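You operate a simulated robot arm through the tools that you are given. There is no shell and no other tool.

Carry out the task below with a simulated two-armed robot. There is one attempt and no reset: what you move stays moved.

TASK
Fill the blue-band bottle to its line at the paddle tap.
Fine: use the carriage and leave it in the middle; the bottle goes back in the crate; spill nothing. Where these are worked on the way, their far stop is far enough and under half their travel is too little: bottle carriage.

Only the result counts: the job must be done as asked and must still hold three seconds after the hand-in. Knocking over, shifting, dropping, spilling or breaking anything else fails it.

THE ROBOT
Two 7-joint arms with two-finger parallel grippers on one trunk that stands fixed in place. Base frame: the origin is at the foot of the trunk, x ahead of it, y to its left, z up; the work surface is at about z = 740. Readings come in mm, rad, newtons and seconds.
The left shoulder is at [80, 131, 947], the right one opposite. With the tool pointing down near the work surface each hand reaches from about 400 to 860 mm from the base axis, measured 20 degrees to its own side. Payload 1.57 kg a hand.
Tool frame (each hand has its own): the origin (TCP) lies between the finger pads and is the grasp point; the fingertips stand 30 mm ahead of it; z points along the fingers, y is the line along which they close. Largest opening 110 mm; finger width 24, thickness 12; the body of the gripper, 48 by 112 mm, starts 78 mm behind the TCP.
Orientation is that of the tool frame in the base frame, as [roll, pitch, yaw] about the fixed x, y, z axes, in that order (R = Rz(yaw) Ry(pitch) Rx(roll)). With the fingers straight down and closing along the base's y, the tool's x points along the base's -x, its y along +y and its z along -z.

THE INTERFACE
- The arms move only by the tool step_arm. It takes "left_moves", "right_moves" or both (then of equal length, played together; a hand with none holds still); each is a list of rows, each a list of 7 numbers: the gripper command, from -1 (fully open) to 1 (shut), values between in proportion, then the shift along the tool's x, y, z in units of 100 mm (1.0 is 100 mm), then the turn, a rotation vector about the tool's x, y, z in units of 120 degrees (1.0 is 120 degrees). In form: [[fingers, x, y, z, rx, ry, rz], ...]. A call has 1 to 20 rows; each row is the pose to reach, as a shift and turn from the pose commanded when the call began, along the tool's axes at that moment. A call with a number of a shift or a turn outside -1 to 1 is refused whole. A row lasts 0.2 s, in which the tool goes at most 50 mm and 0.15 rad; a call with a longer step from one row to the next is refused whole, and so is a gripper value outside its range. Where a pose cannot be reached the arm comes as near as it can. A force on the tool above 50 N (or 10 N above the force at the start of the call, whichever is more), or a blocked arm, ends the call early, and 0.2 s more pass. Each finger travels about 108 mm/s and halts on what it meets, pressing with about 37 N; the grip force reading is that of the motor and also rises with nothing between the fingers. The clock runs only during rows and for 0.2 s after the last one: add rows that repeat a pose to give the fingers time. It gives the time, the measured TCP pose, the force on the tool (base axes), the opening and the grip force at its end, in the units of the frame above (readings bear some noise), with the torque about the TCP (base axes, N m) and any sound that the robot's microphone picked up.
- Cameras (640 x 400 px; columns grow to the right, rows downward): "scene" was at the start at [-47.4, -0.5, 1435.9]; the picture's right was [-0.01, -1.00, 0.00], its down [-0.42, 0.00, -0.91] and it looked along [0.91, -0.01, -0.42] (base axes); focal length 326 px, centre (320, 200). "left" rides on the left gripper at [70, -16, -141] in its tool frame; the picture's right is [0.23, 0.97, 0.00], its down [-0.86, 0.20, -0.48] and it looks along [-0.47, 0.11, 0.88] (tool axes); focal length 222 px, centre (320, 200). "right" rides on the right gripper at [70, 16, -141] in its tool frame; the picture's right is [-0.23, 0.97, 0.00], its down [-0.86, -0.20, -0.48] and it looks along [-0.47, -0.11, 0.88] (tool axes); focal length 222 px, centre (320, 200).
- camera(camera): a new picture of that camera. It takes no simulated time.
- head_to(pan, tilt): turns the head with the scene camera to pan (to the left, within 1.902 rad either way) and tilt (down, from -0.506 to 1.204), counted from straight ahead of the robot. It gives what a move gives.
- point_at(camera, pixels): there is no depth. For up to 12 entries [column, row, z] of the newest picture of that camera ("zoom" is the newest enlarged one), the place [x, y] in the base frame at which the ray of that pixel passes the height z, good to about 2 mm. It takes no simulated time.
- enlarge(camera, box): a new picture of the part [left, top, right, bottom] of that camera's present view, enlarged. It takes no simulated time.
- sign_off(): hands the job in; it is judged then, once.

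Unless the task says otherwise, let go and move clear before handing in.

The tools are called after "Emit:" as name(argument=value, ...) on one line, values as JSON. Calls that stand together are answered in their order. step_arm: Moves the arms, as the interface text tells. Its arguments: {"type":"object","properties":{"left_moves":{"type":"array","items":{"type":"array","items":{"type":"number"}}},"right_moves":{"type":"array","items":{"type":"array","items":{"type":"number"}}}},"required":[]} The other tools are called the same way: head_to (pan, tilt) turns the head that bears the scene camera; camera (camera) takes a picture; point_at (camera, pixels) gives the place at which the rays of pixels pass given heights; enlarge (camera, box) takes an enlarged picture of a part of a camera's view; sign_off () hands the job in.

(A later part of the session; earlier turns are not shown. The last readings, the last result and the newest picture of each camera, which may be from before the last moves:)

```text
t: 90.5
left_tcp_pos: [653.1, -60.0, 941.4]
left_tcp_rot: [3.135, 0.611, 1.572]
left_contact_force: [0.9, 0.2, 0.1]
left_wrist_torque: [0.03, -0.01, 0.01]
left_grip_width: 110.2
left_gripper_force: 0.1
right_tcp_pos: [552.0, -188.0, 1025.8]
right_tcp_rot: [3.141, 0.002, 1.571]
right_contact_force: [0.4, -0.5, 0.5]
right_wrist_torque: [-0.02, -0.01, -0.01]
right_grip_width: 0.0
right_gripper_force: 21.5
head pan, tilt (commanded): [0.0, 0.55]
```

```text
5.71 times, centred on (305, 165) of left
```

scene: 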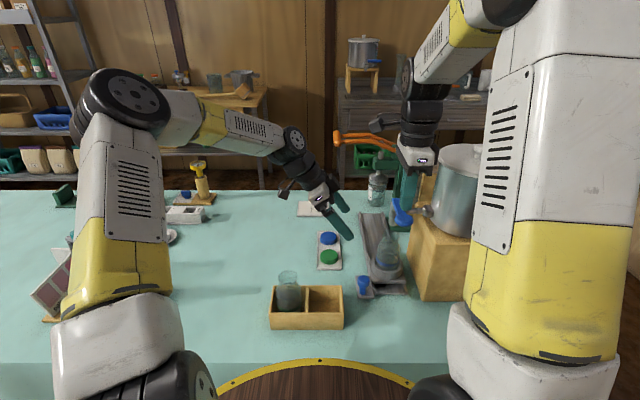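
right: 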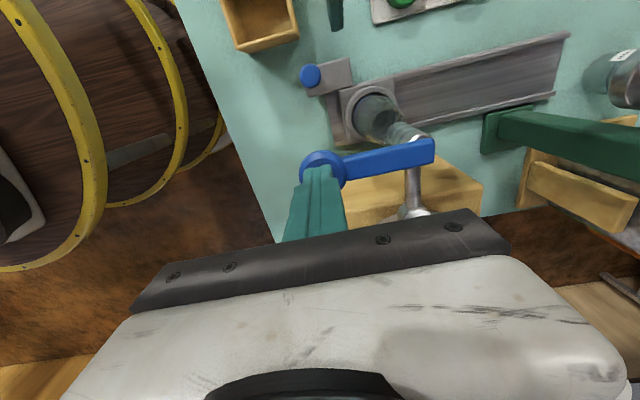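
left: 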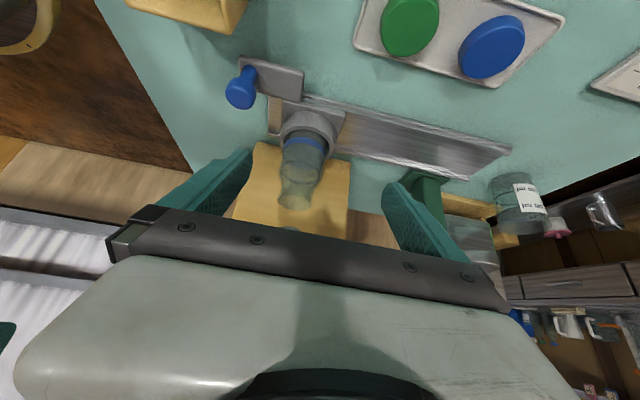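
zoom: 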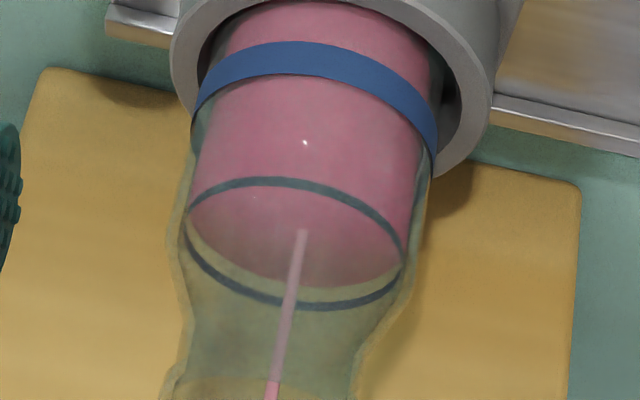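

About 5 mm remain. I'm holding just 0.6 s more, then checking.

Emit:
step_arm(right_moves=[[1, 0, 0, 0, 0, 0, 0], [1, 0, 0, 0, 0, 0, 0]])

Emit:
enlarge(camera="scene", box=[372, 238, 406, 276])

Emit:
enlarge(camera="left", box=[275, 130, 335, 200])

```text
t: 91.1
left_tcp_pos: [653.6, -60.7, 939.8]
left_tcp_rot: [3.134, 0.612, 1.573]
left_contact_force: [0.7, 0.0, 0.5]
left_wrist_torque: [0.0, 0.07, 0.02]
left_grip_width: 109.9
left_gripper_force: 0.1
right_tcp_pos: [553.1, -188.2, 1024.5]
right_tcp_rot: [3.141, 0.0, 1.572]
right_contact_force: [0.3, -0.1, 0.8]
right_wrist_torque: [0.01, -0.01, -0.02]
right_grip_width: 0.0
right_gripper_force: 21.7
head pan, tilt (commanded): [0.0, 0.55]
```

```text
10.53 times, centred on (389, 257) of scene
```

zoom: 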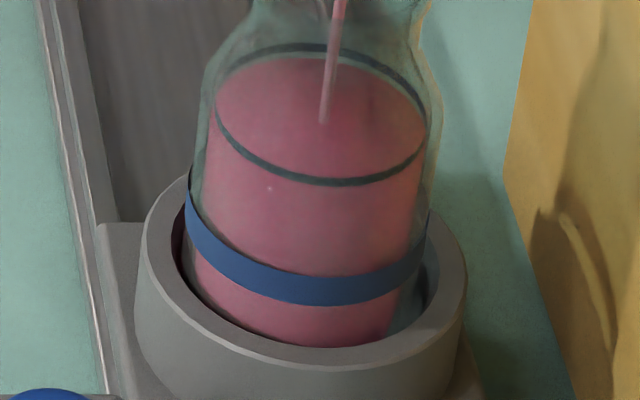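

```text
5.71 times, centred on (305, 165) of left
```

zoom: 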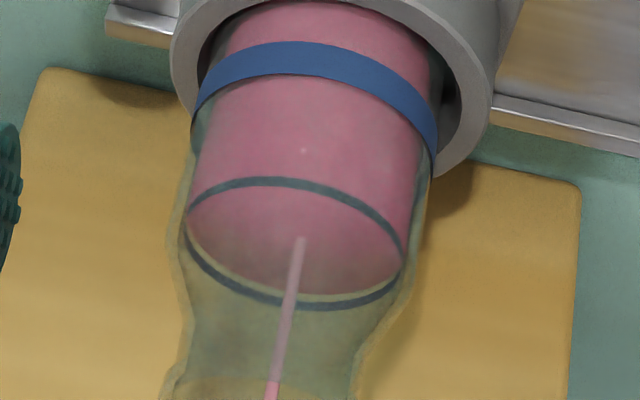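

Only about 2 mm remain. I'll hold one more row and then lift off the paddle.

Emit:
step_arm(right_moves=[[1, 0, 0, 0, 0, 0, 0], [1, 0, 0, -0.14, 0, 0, 0]])

Emit:
enlarge(camera="scene", box=[372, 238, 406, 276])

Emit:
enlarge(camera="left", box=[275, 130, 335, 200])

Emit:
enlarge(camera="scene", box=[360, 200, 420, 275])

```text
t: 91.7
left_tcp_pos: [653.9, -60.8, 941.0]
left_tcp_rot: [3.134, 0.611, 1.574]
left_contact_force: [0.2, 0.0, -0.8]
left_wrist_torque: [0.01, 0.0, -0.02]
left_grip_width: 110.2
left_gripper_force: 0.0
right_tcp_pos: [552.3, -187.4, 1038.7]
right_tcp_rot: [-3.14, 0.001, 1.57]
right_contact_force: [0.2, 0.0, -0.5]
right_wrist_torque: [0.01, -0.01, 0.03]
right_grip_width: 0.1
right_gripper_force: 21.5
head pan, tilt (commanded): [0.0, 0.55]
```

```text
10.53 times, centred on (389, 257) of scene
```

zoom: 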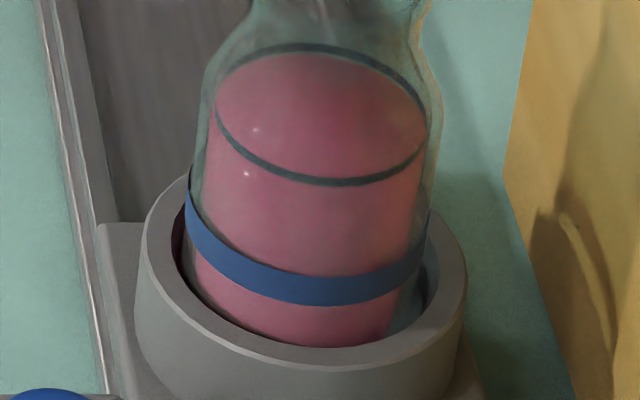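

```text
5.71 times, centred on (305, 165) of left
```

zoom: 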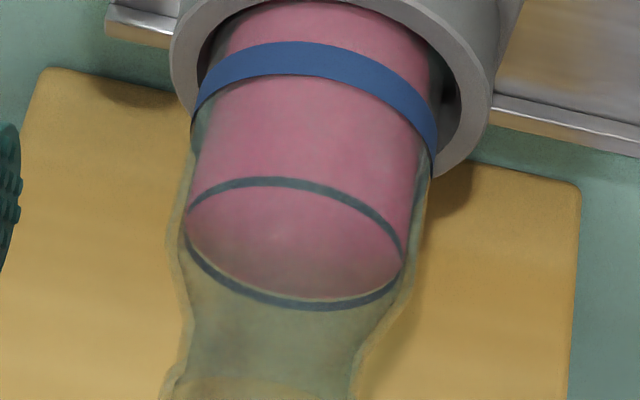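

```text
5.33 times, centred on (390, 238) of scene
```

zoom: 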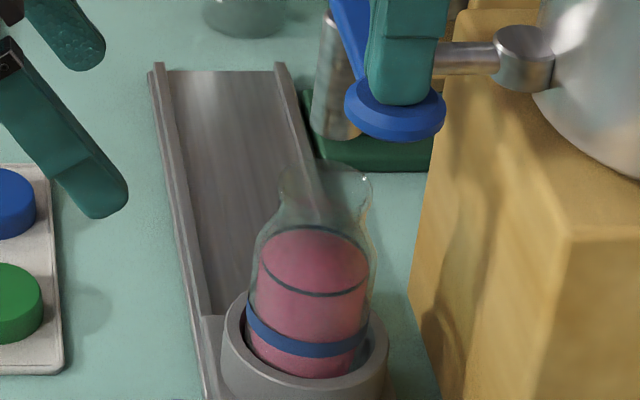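

Flow has stopped, and the surface appears to meet the line in both views. I'll zoom further to confirm.

Emit:
enlarge(camera="scene", box=[378, 240, 402, 258])

Emit:
enlarge(camera="left", box=[282, 158, 326, 186])

Emit:
enlarge(camera="right", box=[340, 75, 410, 135])

```text
16.00 times, centred on (390, 249) of scene
```

zoom: 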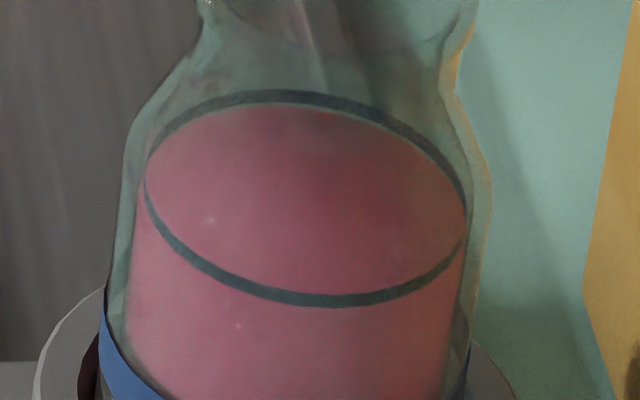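

```text
14.29 times, centred on (304, 172) of left
```

zoom: 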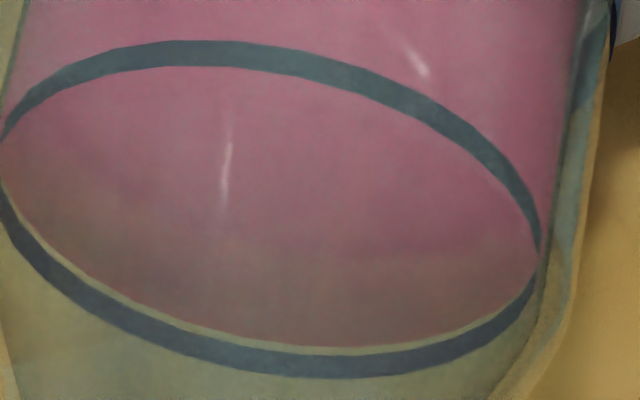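

```text
6.67 times, centred on (375, 105) of right
```

zoom: 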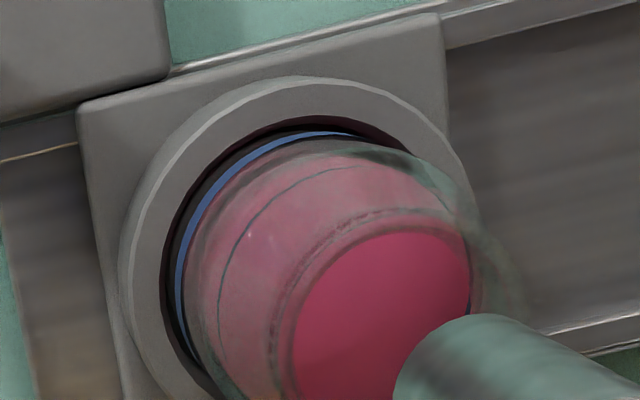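

The close-ups show the surface about 2 mm below the middle of the line. I'll give one more short press of roughly 0.4 s of flow.

Emit:
step_arm(right_moves=[[1, 0, 0, 0.14, 0, 0, 0], [1, 0, 0, 0.14, 0, 0, 0], [1, 0, 0, 0, 0, 0, 0]])

Emit:
enlarge(camera="scene", box=[378, 240, 402, 258])

Emit:
enlarge(camera="left", box=[282, 158, 326, 186])

Emit:
enlarge(camera="scene", box=[360, 200, 420, 275])

```text
t: 92.5
left_tcp_pos: [654.6, -60.9, 940.7]
left_tcp_rot: [3.134, 0.61, 1.573]
left_contact_force: [0.4, -0.8, 0.8]
left_wrist_torque: [-0.02, 0.02, -0.05]
left_grip_width: 109.8
left_gripper_force: 0.1
right_tcp_pos: [552.4, -188.5, 1038.6]
right_tcp_rot: [3.141, 0.0, 1.571]
right_contact_force: [0.0, 0.1, -0.3]
right_wrist_torque: [0.0, 0.03, 0.01]
right_grip_width: 0.0
right_gripper_force: 21.8
head pan, tilt (commanded): [0.0, 0.55]
```

```text
16.00 times, centred on (390, 249) of scene
```

zoom: 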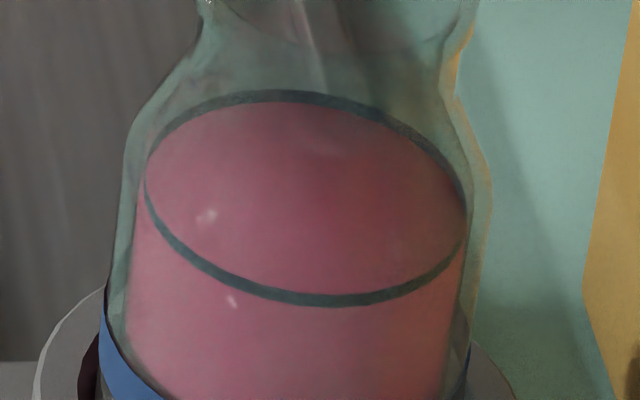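

```text
14.29 times, centred on (304, 172) of left
```

zoom: 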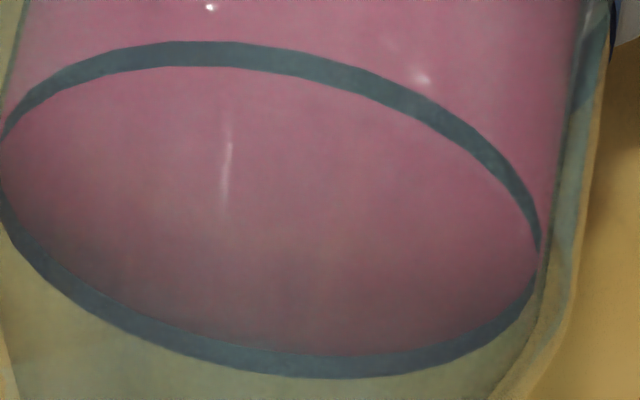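

```text
5.33 times, centred on (390, 238) of scene
```

zoom: 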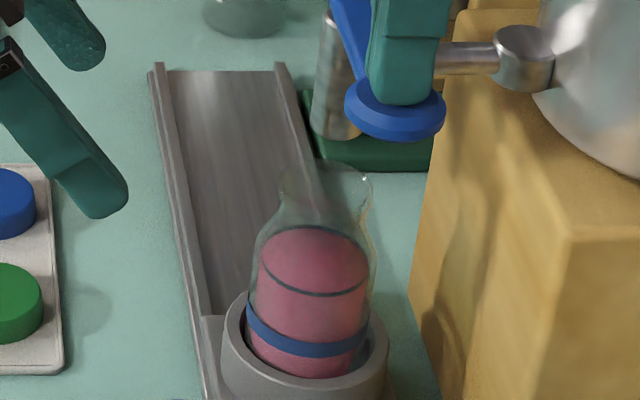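

The surface edge now touches the line's lower edge, about 1 mm under its centre. One more very brief press should centre it.

Emit:
step_arm(right_moves=[[1, 0, 0, 0.14, 0, 0, 0], [1, 0, 0, 0, 0, 0, 0]])

Emit:
enlarge(camera="scene", box=[378, 240, 402, 258])

Emit:
enlarge(camera="left", box=[282, 158, 326, 186])

Emit:
enlarge(camera="scene", box=[360, 200, 420, 275])

```text
t: 93.1
left_tcp_pos: [654.9, -60.6, 939.9]
left_tcp_rot: [3.137, 0.613, 1.574]
left_contact_force: [1.1, 0.9, 0.8]
left_wrist_torque: [0.01, 0.0, -0.04]
left_grip_width: 109.5
left_gripper_force: 0.1
right_tcp_pos: [551.2, -187.6, 1039.9]
right_tcp_rot: [-3.139, -0.001, 1.571]
right_contact_force: [1.1, -1.1, 0.0]
right_wrist_torque: [-0.03, -0.02, 0.0]
right_grip_width: 0.2
right_gripper_force: 21.1
head pan, tilt (commanded): [0.0, 0.55]
```

```text
16.00 times, centred on (390, 249) of scene
```

zoom: 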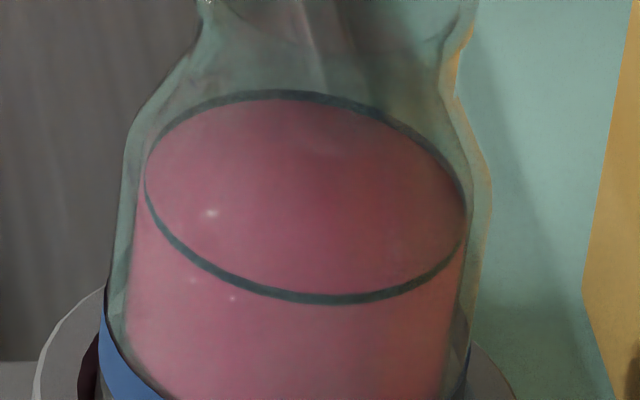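

```text
14.29 times, centred on (304, 172) of left
```

zoom: 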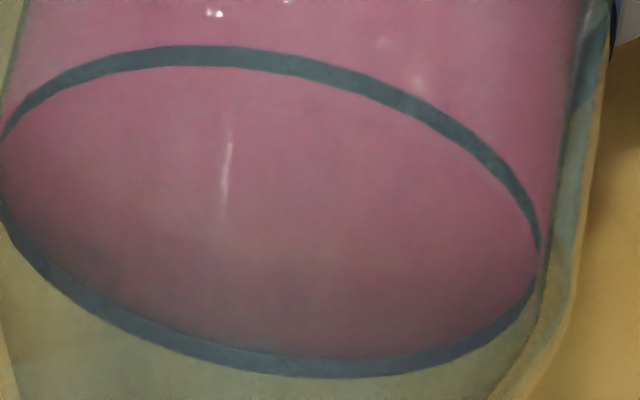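

```text
5.33 times, centred on (390, 238) of scene
```

zoom: 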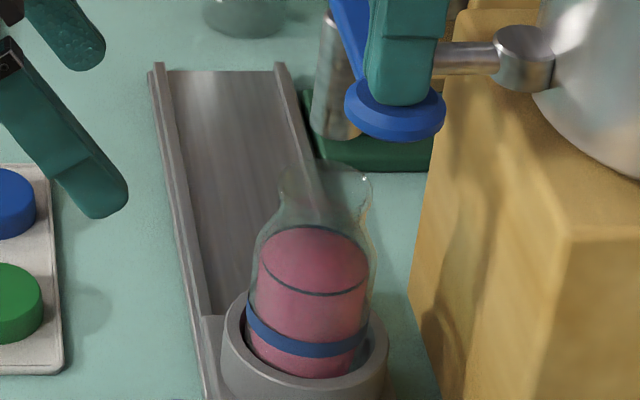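

The surface now lies within the line's thickness, under 1 mm from its centre, and the flow is off. I'll withdraw the right hand upward and back.

Emit:
step_arm(right_moves=[[1, 0, 0, -0.15, 0, 0, 0], [1, 0, 0, -0.4, 0, 0, 0], [1, 0, 0, -0.7, 0, 0, 0], [1, 0, -0.2, -0.9, 0, 0, 0], [1, -0.1, -0.6, -0.9, 0, 0, 0], [1, -0.3, -1.0, -0.9, 0, 0, 0]])

Emit:
enlarge(camera="scene", box=[340, 190, 430, 300])

Emit:
camera(camera="left")

```text
t: 94.5
left_tcp_pos: [655.2, -59.5, 940.1]
left_tcp_rot: [3.135, 0.61, 1.572]
left_contact_force: [0.0, 0.5, 0.8]
left_wrist_torque: [-0.05, 0.04, -0.03]
left_grip_width: 109.9
left_gripper_force: 0.0
right_tcp_pos: [451.9, -215.9, 1128.0]
right_tcp_rot: [-3.139, 0.0, 1.572]
right_contact_force: [1.8, 0.3, -0.1]
right_wrist_torque: [0.0, 0.04, -0.02]
right_grip_width: 0.1
right_gripper_force: 21.3
head pan, tilt (commanded): [0.0, 0.55]
```

```text
3.64 times, centred on (385, 245) of scene
```

zoom: 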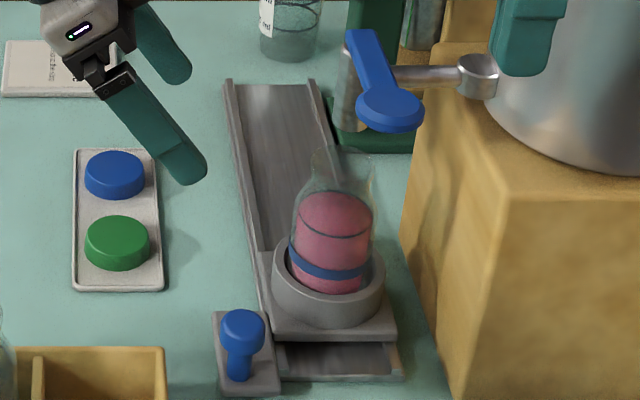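

```text
taken
```

left: 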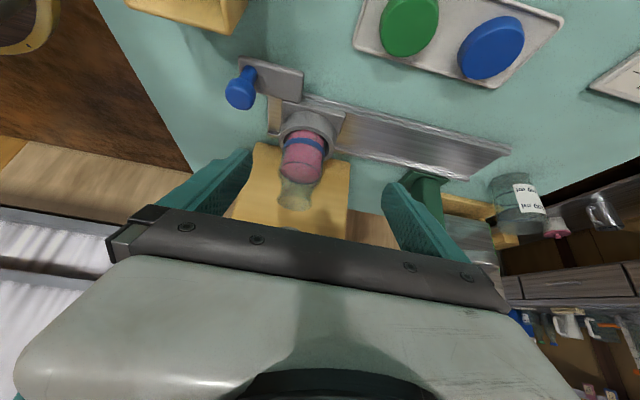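

The bottle sits filled under the tap with nothing spilled. I'm bringing the left hand back to the knob.

Emit:
step_arm(left_moves=[[-1, 0.08, -0.25, 0.07, 0, 0, 0], [-0.6, 0.17, -0.5, 0.15, 0, 0, 0], [-0.2, 0.26, -0.75, 0.23, 0, 0, 0], [-0.1, 0.35, -1.0, 0.31, 0, 0, 0], [-0.1, 0.35, -1.0, 0.31, 0, 0, 0]])

Emit:
camera(camera="left")

Emit:
enlarge(camera="scene", box=[320, 200, 420, 300])

```text
t: 95.7
left_tcp_pos: [551.6, -51.0, 894.5]
left_tcp_rot: [3.133, 0.612, 1.571]
left_contact_force: [-0.2, 0.0, 0.3]
left_wrist_torque: [0.02, 0.0, -0.01]
left_grip_width: 60.5
left_gripper_force: 0.0
right_tcp_pos: [452.6, -218.5, 1127.8]
right_tcp_rot: [-3.141, 0.001, 1.571]
right_contact_force: [0.0, 0.1, -0.4]
right_wrist_torque: [0.0, 0.0, -0.01]
right_grip_width: 0.1
right_gripper_force: 21.4
head pan, tilt (commanded): [0.0, 0.55]
```

```text
taken
```

left: 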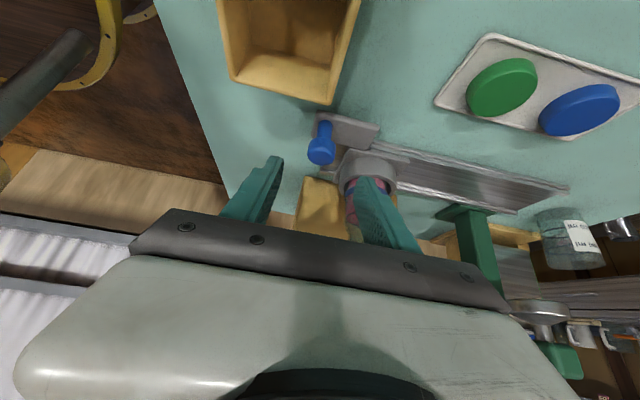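

```text
4.00 times, centred on (370, 250) of scene
```

zoom: 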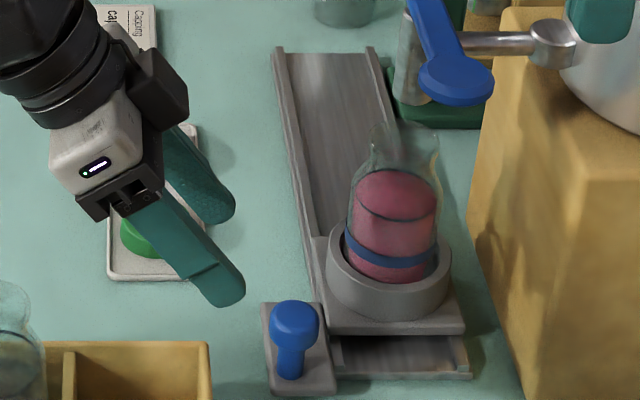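

The knob (320,147) is on the approach axis again. I'm advancing 100 mm along the fingers and closing.

Emit:
step_arm(left_moves=[[-0.1, 0, 0.01, 0.25, 0, 0, 0], [-0.1, 0, 0.02, 0.5, 0, 0, 0], [-0.1, 0, 0.02, 0.75, 0, 0, 0], [-0.1, 0, 0.02, 0.9, 0, 0, 0], [-0.1, 0, 0.02, 0.98, 0, 0, 0], [-0.1, 0, 0.02, 0.98, 0, 0, 0]])

Emit:
camera(camera="left")

Emit:
enlarge(camera="scene", box=[320, 200, 420, 300])

```text
t: 97.1
left_tcp_pos: [554.7, -106.4, 815.5]
left_tcp_rot: [3.132, 0.611, 1.572]
left_contact_force: [-0.1, 0.6, -0.6]
left_wrist_torque: [0.02, 0.0, 0.0]
left_grip_width: 60.6
left_gripper_force: 0.0
right_tcp_pos: [451.5, -218.1, 1128.2]
right_tcp_rot: [-3.141, 0.0, 1.571]
right_contact_force: [-0.5, 0.2, 0.0]
right_wrist_torque: [0.0, 0.02, 0.02]
right_grip_width: 0.0
right_gripper_force: 20.9
head pan, tilt (commanded): [0.0, 0.55]
```

```text
taken
```

left: 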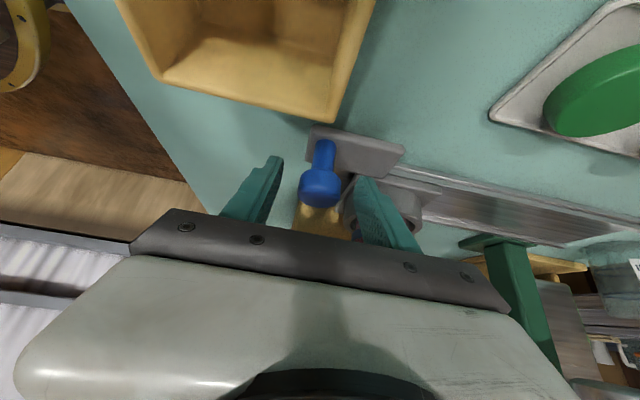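

```text
4.00 times, centred on (370, 250) of scene
```

zoom: 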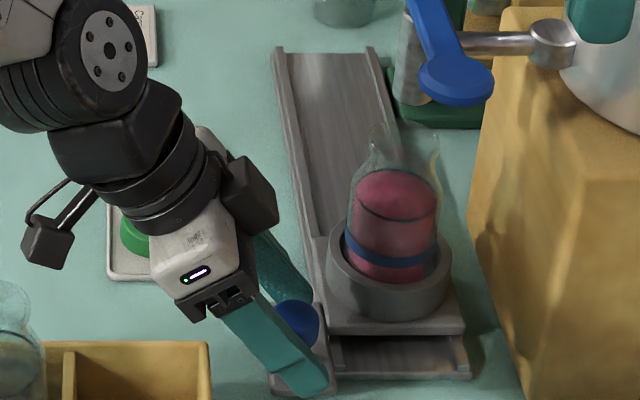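

The fingers straddle the knob. Before sliding back I want the capper's axis, to judge where the rail's middle really is, so I'll look at the capper from two cameras.

Emit:
enlarge(camera="scene", box=[340, 120, 430, 220])

Emit:
camera(camera="right")

Emit:
camera(camera="scene")

Emit:
enlarge(camera="right", box=[400, 0, 640, 160])

```text
4.00 times, centred on (385, 170) of scene
```

zoom: 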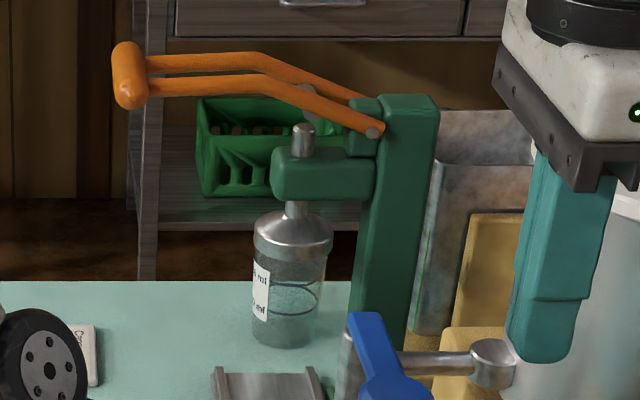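

```text
taken
```

right: 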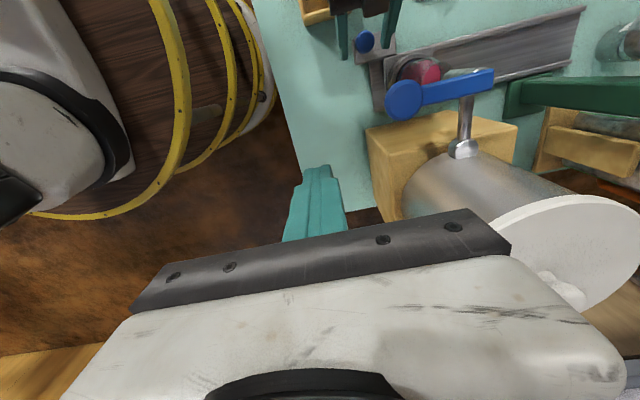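

```text
taken
```

scene: 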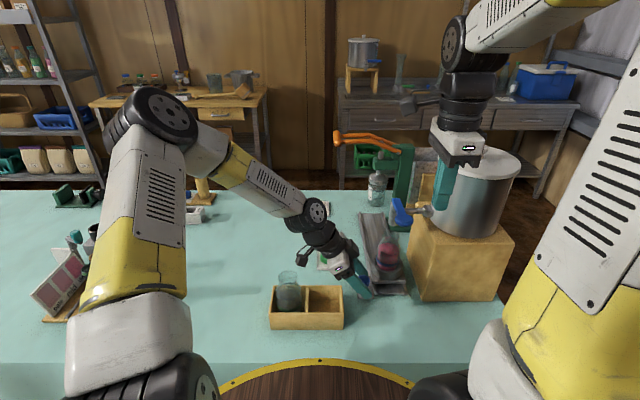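

```text
2.50 times, centred on (520, 80) of right
```

zoom: 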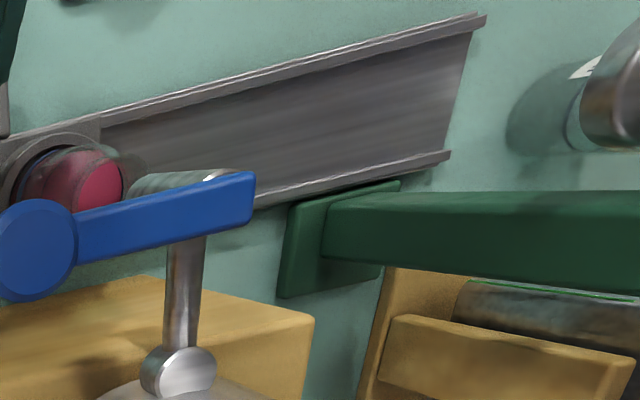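

If the capper bell (zoom (293,250)) is over the rail's centreline, its axis falls at x≈877. That makes the carriage's starting spot (758.5) the exact middle between the tap (640) and the capper, so I'll close on the knob and slide back 118.7 mm.

Emit:
step_arm(left_moves=[[0.2, 0, 0, 0.02, 0, 0, 0], [0.5, 0, 0, 0.02, 0, 0, 0], [0.8, 0, 0, 0.02, 0, 0, 0], [0.8, 0, 0, 0.02, 0, 0, 0]])

Emit:
step_arm(left_moves=[[0.8, 0, 0.01, 0, 0, 0, 0], [0.8, 0, 0.03, 0, 0, 0, 0], [0.8, 0, 0.06, 0, 0, 0, 0], [0.8, 0, 0.1, 0, 0, 0, 0], [0.8, 0, 0.14, 0, 0, 0, 0], [0.8, 0, 0.18, 0, 0, 0, 0], [0.8, 0, 0.22, 0, 0, 0, 0], [0.8, 0, 0.26, 0, 0, 0, 0], [0.8, 0, 0.3, 0, 0, 0, 0], [0.8, 0, 0.34, 0, 0, 0, 0], [0.8, 0, 0.37, 0, 0, 0, 0], [0.8, 0, 0.39, 0, 0, 0, 0], [0.8, 0, 0.4, 0, 0, 0, 0]])

Emit:
enlarge(camera="scene", box=[320, 190, 420, 300])

```text
t: 98.1
left_tcp_pos: [555.5, -108.1, 812.3]
left_tcp_rot: [3.135, 0.609, 1.572]
left_contact_force: [0.3, 1.0, 2.4]
left_wrist_torque: [0.15, 0.35, 0.04]
left_grip_width: 31.6
left_gripper_force: 40.4
right_tcp_pos: [452.5, -218.4, 1128.4]
right_tcp_rot: [-3.141, 0.001, 1.571]
right_contact_force: [-0.9, 0.6, -0.2]
right_wrist_torque: [-0.01, -0.01, -0.01]
right_grip_width: 0.1
right_gripper_force: 21.4
head pan, tilt (commanded): [0.0, 0.55]
```

```text
t: 100.9
left_tcp_pos: [594.8, -107.9, 812.6]
left_tcp_rot: [3.137, 0.611, 1.571]
left_contact_force: [-1.3, -15.2, -13.8]
left_wrist_torque: [-0.46, 0.25, -0.13]
left_grip_width: 31.7
left_gripper_force: 40.2
right_tcp_pos: [452.7, -219.0, 1129.1]
right_tcp_rot: [3.14, 0.0, 1.571]
right_contact_force: [0.3, 0.0, 0.8]
right_wrist_torque: [-0.03, -0.01, -0.03]
right_grip_width: 0.0
right_gripper_force: 21.3
head pan, tilt (commanded): [0.0, 0.55]
```

```text
3.64 times, centred on (370, 245) of scene
```

zoom: 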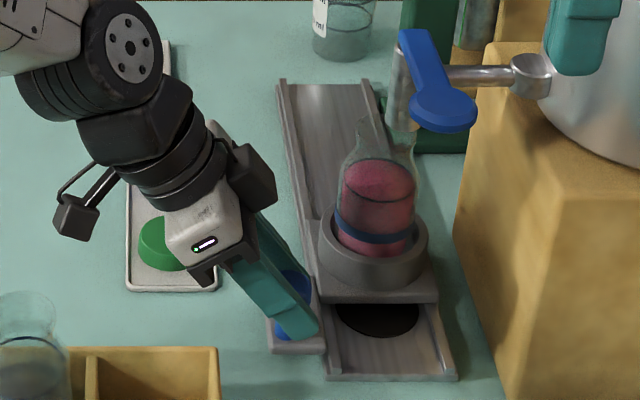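

Smooth so far, with a slight pull along the finger axis that I'll relax by 1.5 mm. I'm sliding the remaining 78.5 mm gently to the middle.

Emit:
step_arm(left_moves=[[0.8, 0, 0.01, 0.005, 0, 0, 0], [0.8, 0, 0.03, 0.01, 0, 0, 0], [0.8, 0, 0.06, 0.015, 0, 0, 0], [0.8, 0, 0.1, 0.015, 0, 0, 0], [0.8, 0, 0.15, 0.015, 0, 0, 0], [0.8, 0, 0.2, 0.015, 0, 0, 0], [0.8, 0, 0.25, 0.015, 0, 0, 0], [0.8, 0, 0.3, 0.015, 0, 0, 0], [0.8, 0, 0.35, 0.015, 0, 0, 0], [0.8, 0, 0.4, 0.015, 0, 0, 0], [0.8, 0, 0.45, 0.015, 0, 0, 0], [0.8, 0, 0.5, 0.015, 0, 0, 0], [0.8, 0, 0.55, 0.015, 0, 0, 0], [0.8, 0, 0.6, 0.015, 0, 0, 0], [0.8, 0, 0.65, 0.015, 0, 0, 0], [0.8, 0, 0.69, 0.015, 0, 0, 0], [0.8, 0, 0.73, 0.015, 0, 0, 0], [0.8, 0, 0.76, 0.015, 0, 0, 0], [0.8, 0, 0.78, 0.015, 0, 0, 0], [0.8, 0, 0.785, 0.015, 0, 0, 0]])

Emit:
enlarge(camera="scene", box=[320, 180, 420, 290])

Emit:
camera(camera="left")

```text
t: 105.1
left_tcp_pos: [674.3, -107.6, 812.5]
left_tcp_rot: [3.133, 0.61, 1.572]
left_contact_force: [0.5, 7.4, 6.4]
left_wrist_torque: [0.65, 0.51, -0.08]
left_grip_width: 31.8
left_gripper_force: 40.1
right_tcp_pos: [451.9, -217.4, 1128.3]
right_tcp_rot: [3.14, 0.002, 1.571]
right_contact_force: [-0.4, -0.2, -0.4]
right_wrist_torque: [0.0, -0.03, 0.0]
right_grip_width: 0.0
right_gripper_force: 21.3
head pan, tilt (commanded): [0.0, 0.55]
```

```text
3.64 times, centred on (370, 235) of scene
```

zoom: 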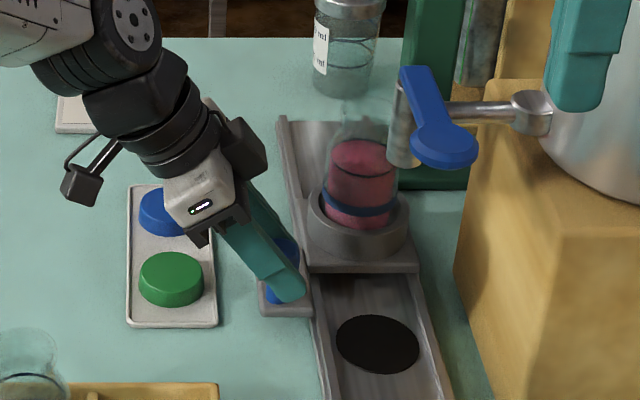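

```text
taken
```

left: 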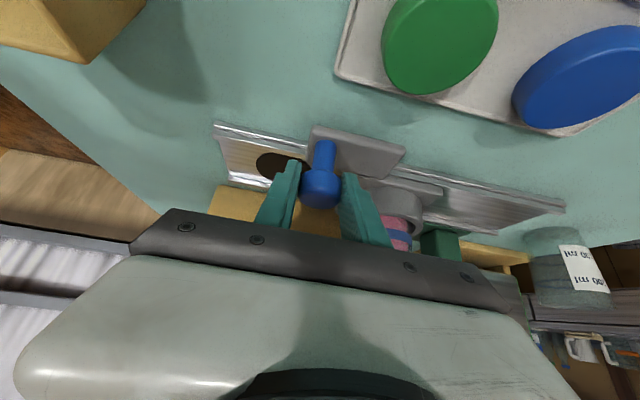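

The carriage is back at the middle (knob x 674.3 vs 673.3 at the start). I'm releasing the knob and backing off.

Emit:
step_arm(left_moves=[[0.4, 0, 0, 0, 0, 0, 0], [0.1, 0, 0, 0, 0, 0, 0], [-0.1, 0, 0, 0, 0, 0, 0], [-0.1, 0, 0, 0, 0, 0, 0]])

Emit:
step_arm(left_moves=[[-0.1, 0, 0, -0.2, 0, 0, 0], [-0.1, 0, 0, -0.45, 0, 0, 0], [-0.1, 0, 0, -0.7, 0, 0, 0], [-0.1, 0, 0, -1.0, 0, 0, 0]])

Emit:
step_arm(left_moves=[[-0.4, -0.2, 0.2, -0.1, 0, 0, 0], [-0.7, -0.4, 0.42, -0.2, 0, 0, 0], [-1, -0.6, 0.63, -0.3, 0, 0, 0], [-1, -0.78, 0.84, -0.4, 0, 0, 0], [-1, -0.78, 0.84, -0.4, 0, 0, 0]])

Emit:
camera(camera="left")

Emit:
enlarge(camera="scene", box=[340, 185, 420, 265])

```text
t: 106.1
left_tcp_pos: [673.2, -108.0, 812.4]
left_tcp_rot: [3.134, 0.609, 1.573]
left_contact_force: [0.3, -0.2, 0.3]
left_wrist_torque: [0.0, 0.02, 0.0]
left_grip_width: 60.6
left_gripper_force: 0.0
right_tcp_pos: [452.9, -217.1, 1128.0]
right_tcp_rot: [3.141, 0.0, 1.57]
right_contact_force: [-0.5, 0.4, -0.6]
right_wrist_torque: [-0.03, -0.01, 0.01]
right_grip_width: 0.0
right_gripper_force: 20.8
head pan, tilt (commanded): [0.0, 0.55]
```

```text
t: 107.1
left_tcp_pos: [671.4, -48.8, 892.9]
left_tcp_rot: [3.136, 0.612, 1.571]
left_contact_force: [0.0, 0.5, -0.2]
left_wrist_torque: [-0.01, 0.03, 0.0]
left_grip_width: 60.6
left_gripper_force: 0.0
right_tcp_pos: [452.5, -217.5, 1129.1]
right_tcp_rot: [-3.14, 0.001, 1.57]
right_contact_force: [0.5, -0.8, -0.3]
right_wrist_torque: [-0.01, 0.0, 0.01]
right_grip_width: 0.0
right_gripper_force: 21.1
head pan, tilt (commanded): [0.0, 0.55]
```

```text
t: 108.3
left_tcp_pos: [756.6, -92.2, 971.6]
left_tcp_rot: [3.133, 0.611, 1.574]
left_contact_force: [0.9, -0.8, 0.0]
left_wrist_torque: [-0.02, -0.01, 0.01]
left_grip_width: 109.9
left_gripper_force: 0.1
right_tcp_pos: [452.2, -218.3, 1128.2]
right_tcp_rot: [3.141, 0.0, 1.57]
right_contact_force: [0.3, 0.0, -0.1]
right_wrist_torque: [-0.01, 0.0, -0.04]
right_grip_width: 0.0
right_gripper_force: 21.4
head pan, tilt (commanded): [0.0, 0.55]
```

```text
taken
```

left: 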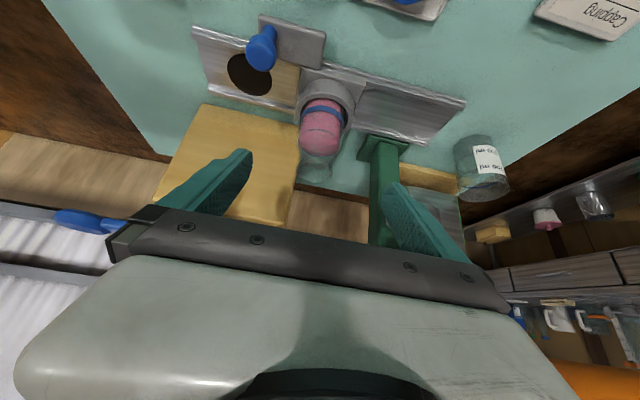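

```text
5.00 times, centred on (380, 225) of scene
```

zoom: 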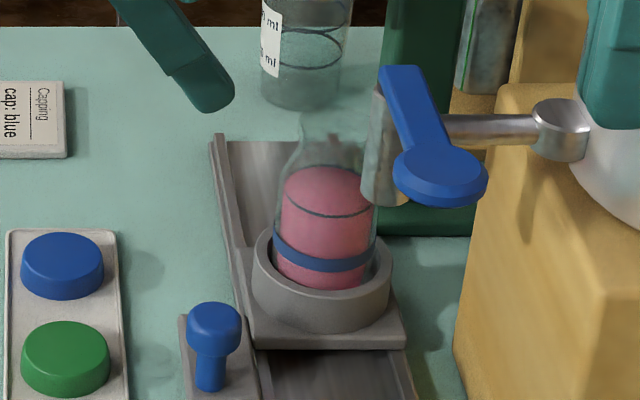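

The scene matches the starting carriage position. The bottle (left image ≈(321,128)) lies on the finger axis, so I'm advancing to grasp it again.

Emit:
step_arm(left_moves=[[-1, 0, 0.01, 0.3, 0, 0, 0], [-1, 0, 0.02, 0.6, 0, 0, 0], [-1, 0, 0.02, 0.85, 0, 0, 0], [-1, 0, 0.02, 1.0, 0, 0, 0], [-1, 0, 0.02, 1.0, 0, 0, 0]])

Emit:
camera(camera="left")

Emit:
enlarge(camera="scene", box=[340, 185, 420, 265])

```text
t: 109.5
left_tcp_pos: [760.3, -147.2, 890.0]
left_tcp_rot: [3.131, 0.61, 1.573]
left_contact_force: [0.9, -0.2, -0.8]
left_wrist_torque: [-0.02, -0.01, -0.01]
left_grip_width: 110.0
left_gripper_force: 0.0
right_tcp_pos: [452.5, -217.2, 1128.6]
right_tcp_rot: [3.14, 0.0, 1.57]
right_contact_force: [-0.4, -0.6, 0.0]
right_wrist_torque: [0.03, -0.01, -0.03]
right_grip_width: 0.2
right_gripper_force: 21.5
head pan, tilt (commanded): [0.0, 0.55]
```

```text
taken
```

left: 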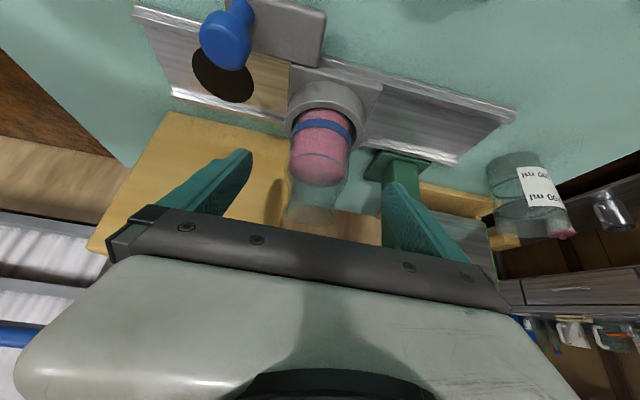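

```text
5.00 times, centred on (380, 225) of scene
```

zoom: 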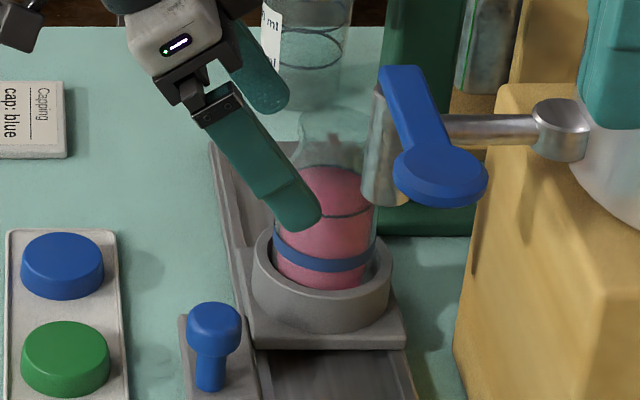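

The bottle is centred between the fingers. I'm advancing the last 68 mm.

Emit:
step_arm(left_moves=[[-1, -0.005, 0, 0.2, 0, 0, 0], [-1, -0.01, 0, 0.4, 0, 0, 0], [-1, -0.02, -0.005, 0.58, 0, 0, 0], [-1, -0.02, -0.005, 0.685, 0, 0, 0], [-1, -0.02, -0.005, 0.685, 0, 0, 0]])

Emit:
camera(camera="left")

Emit:
enlarge(camera="scene", box=[340, 185, 420, 265])

```text
t: 110.7
left_tcp_pos: [759.8, -189.0, 836.4]
left_tcp_rot: [3.135, 0.61, 1.573]
left_contact_force: [0.3, 0.1, 0.2]
left_wrist_torque: [0.02, 0.0, 0.0]
left_grip_width: 109.9
left_gripper_force: 0.1
right_tcp_pos: [453.1, -216.9, 1128.3]
right_tcp_rot: [3.141, 0.0, 1.571]
right_contact_force: [0.0, 0.2, 0.1]
right_wrist_torque: [0.04, -0.01, 0.01]
right_grip_width: 0.2
right_gripper_force: 21.3
head pan, tilt (commanded): [0.0, 0.55]
```

```text
taken
```

left: 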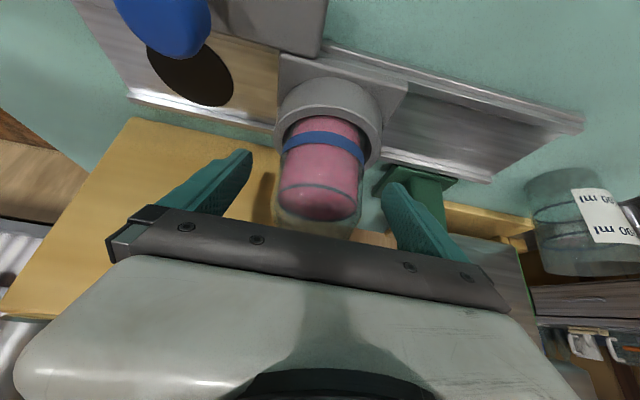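

```text
5.00 times, centred on (380, 225) of scene
```

zoom: 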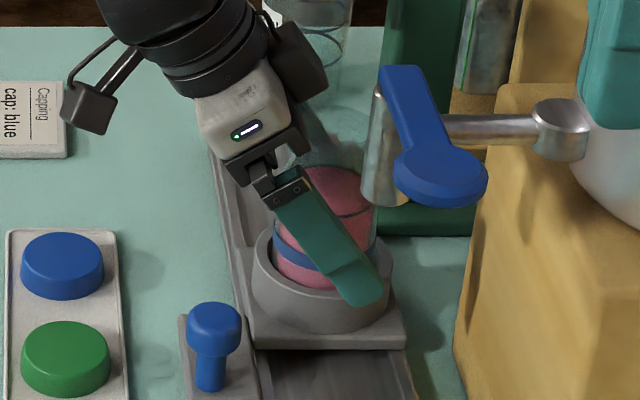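

Positioned at (759.8,-189,836) around the bottle. I'm closing gradually.

Emit:
step_arm(left_moves=[[-0.6, 0, 0, 0, 0, 0, 0], [-0.35, 0, 0, 0, 0, 0, 0], [-0.2, 0, 0, 0, 0, 0, 0], [-0.1, 0, 0, 0, 0, 0, 0], [0.1, 0, 0, 0, 0, 0, 0], [0.4, 0, 0, 0, 0, 0, 0], [0.4, 0, 0, 0, 0, 0, 0]])

Emit:
camera(camera="left")

Emit:
enlarge(camera="scene", box=[340, 185, 420, 265])

```text
t: 112.3
left_tcp_pos: [758.2, -188.5, 835.9]
left_tcp_rot: [3.134, 0.61, 1.571]
left_contact_force: [-0.4, -0.1, 1.3]
left_wrist_torque: [-0.01, 0.19, 0.02]
left_grip_width: 61.6
left_gripper_force: 37.0
right_tcp_pos: [451.8, -218.6, 1128.8]
right_tcp_rot: [3.141, 0.0, 1.57]
right_contact_force: [-1.3, 0.5, 0.0]
right_wrist_torque: [0.0, 0.0, 0.03]
right_grip_width: 0.2
right_gripper_force: 21.0
head pan, tilt (commanded): [0.0, 0.55]
```

```text
taken
```

left: 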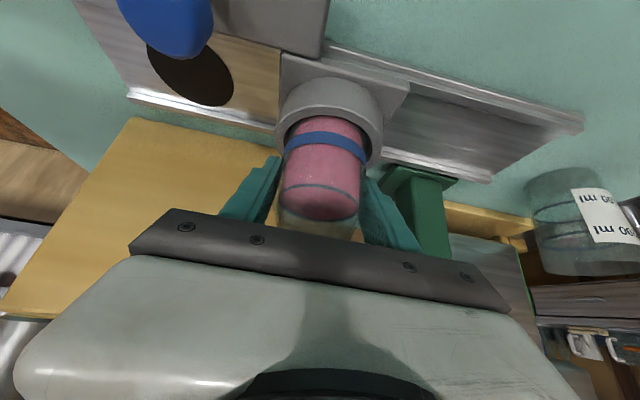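

```text
5.00 times, centred on (380, 225) of scene
```

zoom: 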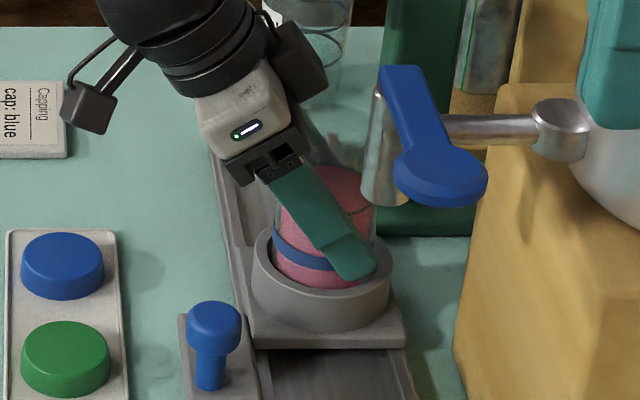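

Gripped at 61.6 mm with 37 N. I'm lifting straight up, slowly at first.

Emit:
step_arm(left_moves=[[0.4, -0.011, 0, -0.016, 0, 0, 0], [0.4, -0.034, 0, -0.049, 0, 0, 0], [0.4, -0.069, 0, -0.098, 0, 0, 0], [0.4, -0.115, 0, -0.164, 0, 0, 0], [0.4, -0.172, 0, -0.246, 0, 0, 0], [0.4, -0.23, 0, -0.328, 0, 0, 0], [0.4, -0.287, 0, -0.41, 0, 0, 0], [0.4, -0.344, 0, -0.492, 0, 0, 0], [0.4, -0.401, 0, -0.574, 0, 0, 0], [0.4, -0.447, 0, -0.64, 0, 0, 0], [0.4, -0.476, 0, -0.681, 0, 0, 0], [0.4, -0.487, 0, -0.697, 0, 0, 0]])

Emit:
camera(camera="left")

Emit:
enlarge(camera="scene", box=[340, 175, 420, 265])

```text
t: 114.9
left_tcp_pos: [758.4, -187.3, 921.8]
left_tcp_rot: [3.136, 0.611, 1.573]
left_contact_force: [-0.2, -0.5, -3.8]
left_wrist_torque: [0.01, 0.02, 0.01]
left_grip_width: 61.4
left_gripper_force: 36.8
right_tcp_pos: [453.3, -216.7, 1128.3]
right_tcp_rot: [-3.141, -0.001, 1.572]
right_contact_force: [-0.3, -0.2, 0.6]
right_wrist_torque: [-0.02, 0.01, 0.02]
right_grip_width: 0.0
right_gripper_force: 21.3
head pan, tilt (commanded): [0.0, 0.55]
```

```text
taken
```

left: 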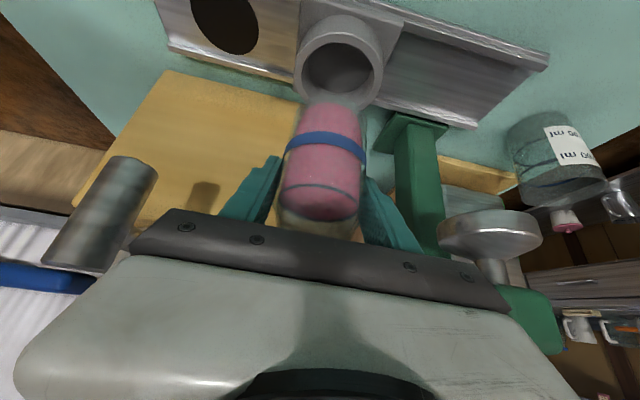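

```text
4.44 times, centred on (380, 220) of scene
```

zoom: 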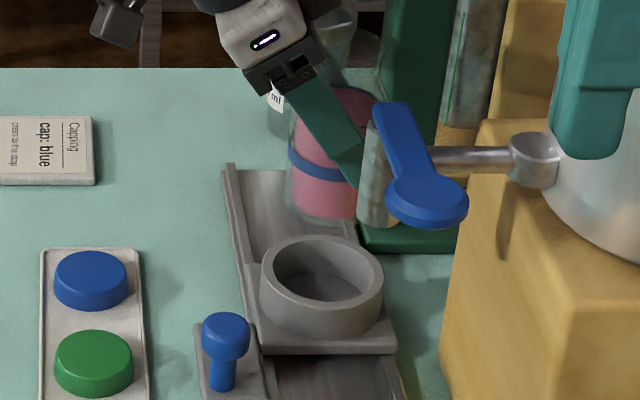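

The filled bottle is clear of the ring (3.8 N, level steady), and the carriage stays in the middle. I'm carrying it left and back over the path it came on.

Emit:
step_arm(left_moves=[[0.4, 0.04, 0, -0.03, 0, 0, 0], [0.4, 0.12, 0, -0.085, 0, 0, 0], [0.4, 0.23, 0, -0.16, 0, 0, 0], [0.4, 0.35, 0, -0.245, 0, 0, 0], [0.4, 0.47, 0, -0.33, 0, 0, 0], [0.4, 0.58, -0.01, -0.41, 0, 0, 0], [0.4, 0.67, -0.04, -0.47, 0, 0, 0], [0.4, 0.75, -0.09, -0.525, 0, 0, 0], [0.4, 0.81, -0.14, -0.566, 0, 0, 0]])

Emit:
step_arm(left_moves=[[0.4, 0.06, -0.08, -0.042, 0, 0, 0], [0.4, 0.13, -0.18, -0.09, 0, 0, 0], [0.4, 0.21, -0.3, -0.147, 0, 0, 0], [0.4, 0.29, -0.42, -0.203, 0, 0, 0], [0.4, 0.37, -0.55, -0.258, 0, 0, 0], [0.4, 0.45, -0.67, -0.314, 0, 0, 0], [0.4, 0.53, -0.79, -0.37, 0, 0, 0], [0.4, 0.6, -0.9, -0.419, 0, 0, 0], [0.4, 0.65, -0.97, -0.454, 0, 0, 0], [0.4, 0.67, -1.0, -0.468, 0, 0, 0]])

Emit:
camera(camera="scene")

Emit:
camera(camera="left")

```text
t: 116.9
left_tcp_pos: [744.9, -90.4, 921.2]
left_tcp_rot: [3.135, 0.609, 1.572]
left_contact_force: [-0.1, 0.9, -3.2]
left_wrist_torque: [-0.02, -0.01, 0.03]
left_grip_width: 61.3
left_gripper_force: 37.2
right_tcp_pos: [452.5, -217.4, 1127.2]
right_tcp_rot: [3.142, 0.0, 1.57]
right_contact_force: [-0.8, 0.0, 0.9]
right_wrist_torque: [0.0, 0.01, -0.01]
right_grip_width: 0.0
right_gripper_force: 21.4
head pan, tilt (commanded): [0.0, 0.55]
```

```text
t: 119.1
left_tcp_pos: [643.6, -8.8, 920.0]
left_tcp_rot: [3.133, 0.61, 1.574]
left_contact_force: [0.2, -1.0, -2.8]
left_wrist_torque: [-0.01, 0.01, 0.0]
left_grip_width: 61.2
left_gripper_force: 36.8
right_tcp_pos: [452.9, -218.4, 1128.3]
right_tcp_rot: [-3.14, 0.0, 1.57]
right_contact_force: [1.7, -1.0, 0.2]
right_wrist_torque: [0.03, 0.01, 0.0]
right_grip_width: 0.2
right_gripper_force: 21.6
head pan, tilt (commanded): [0.0, 0.55]
```

```text
taken
```

scene: 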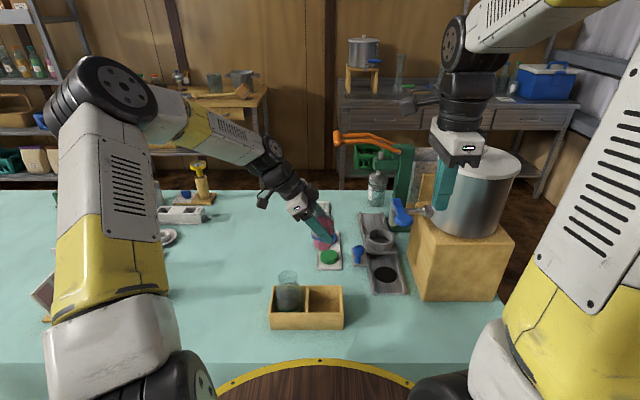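

```text
taken
```

left: 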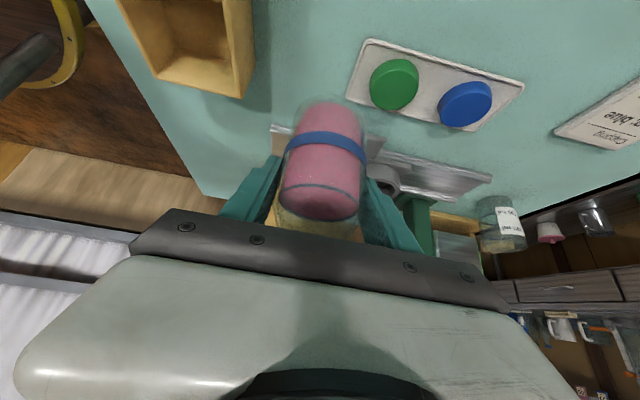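

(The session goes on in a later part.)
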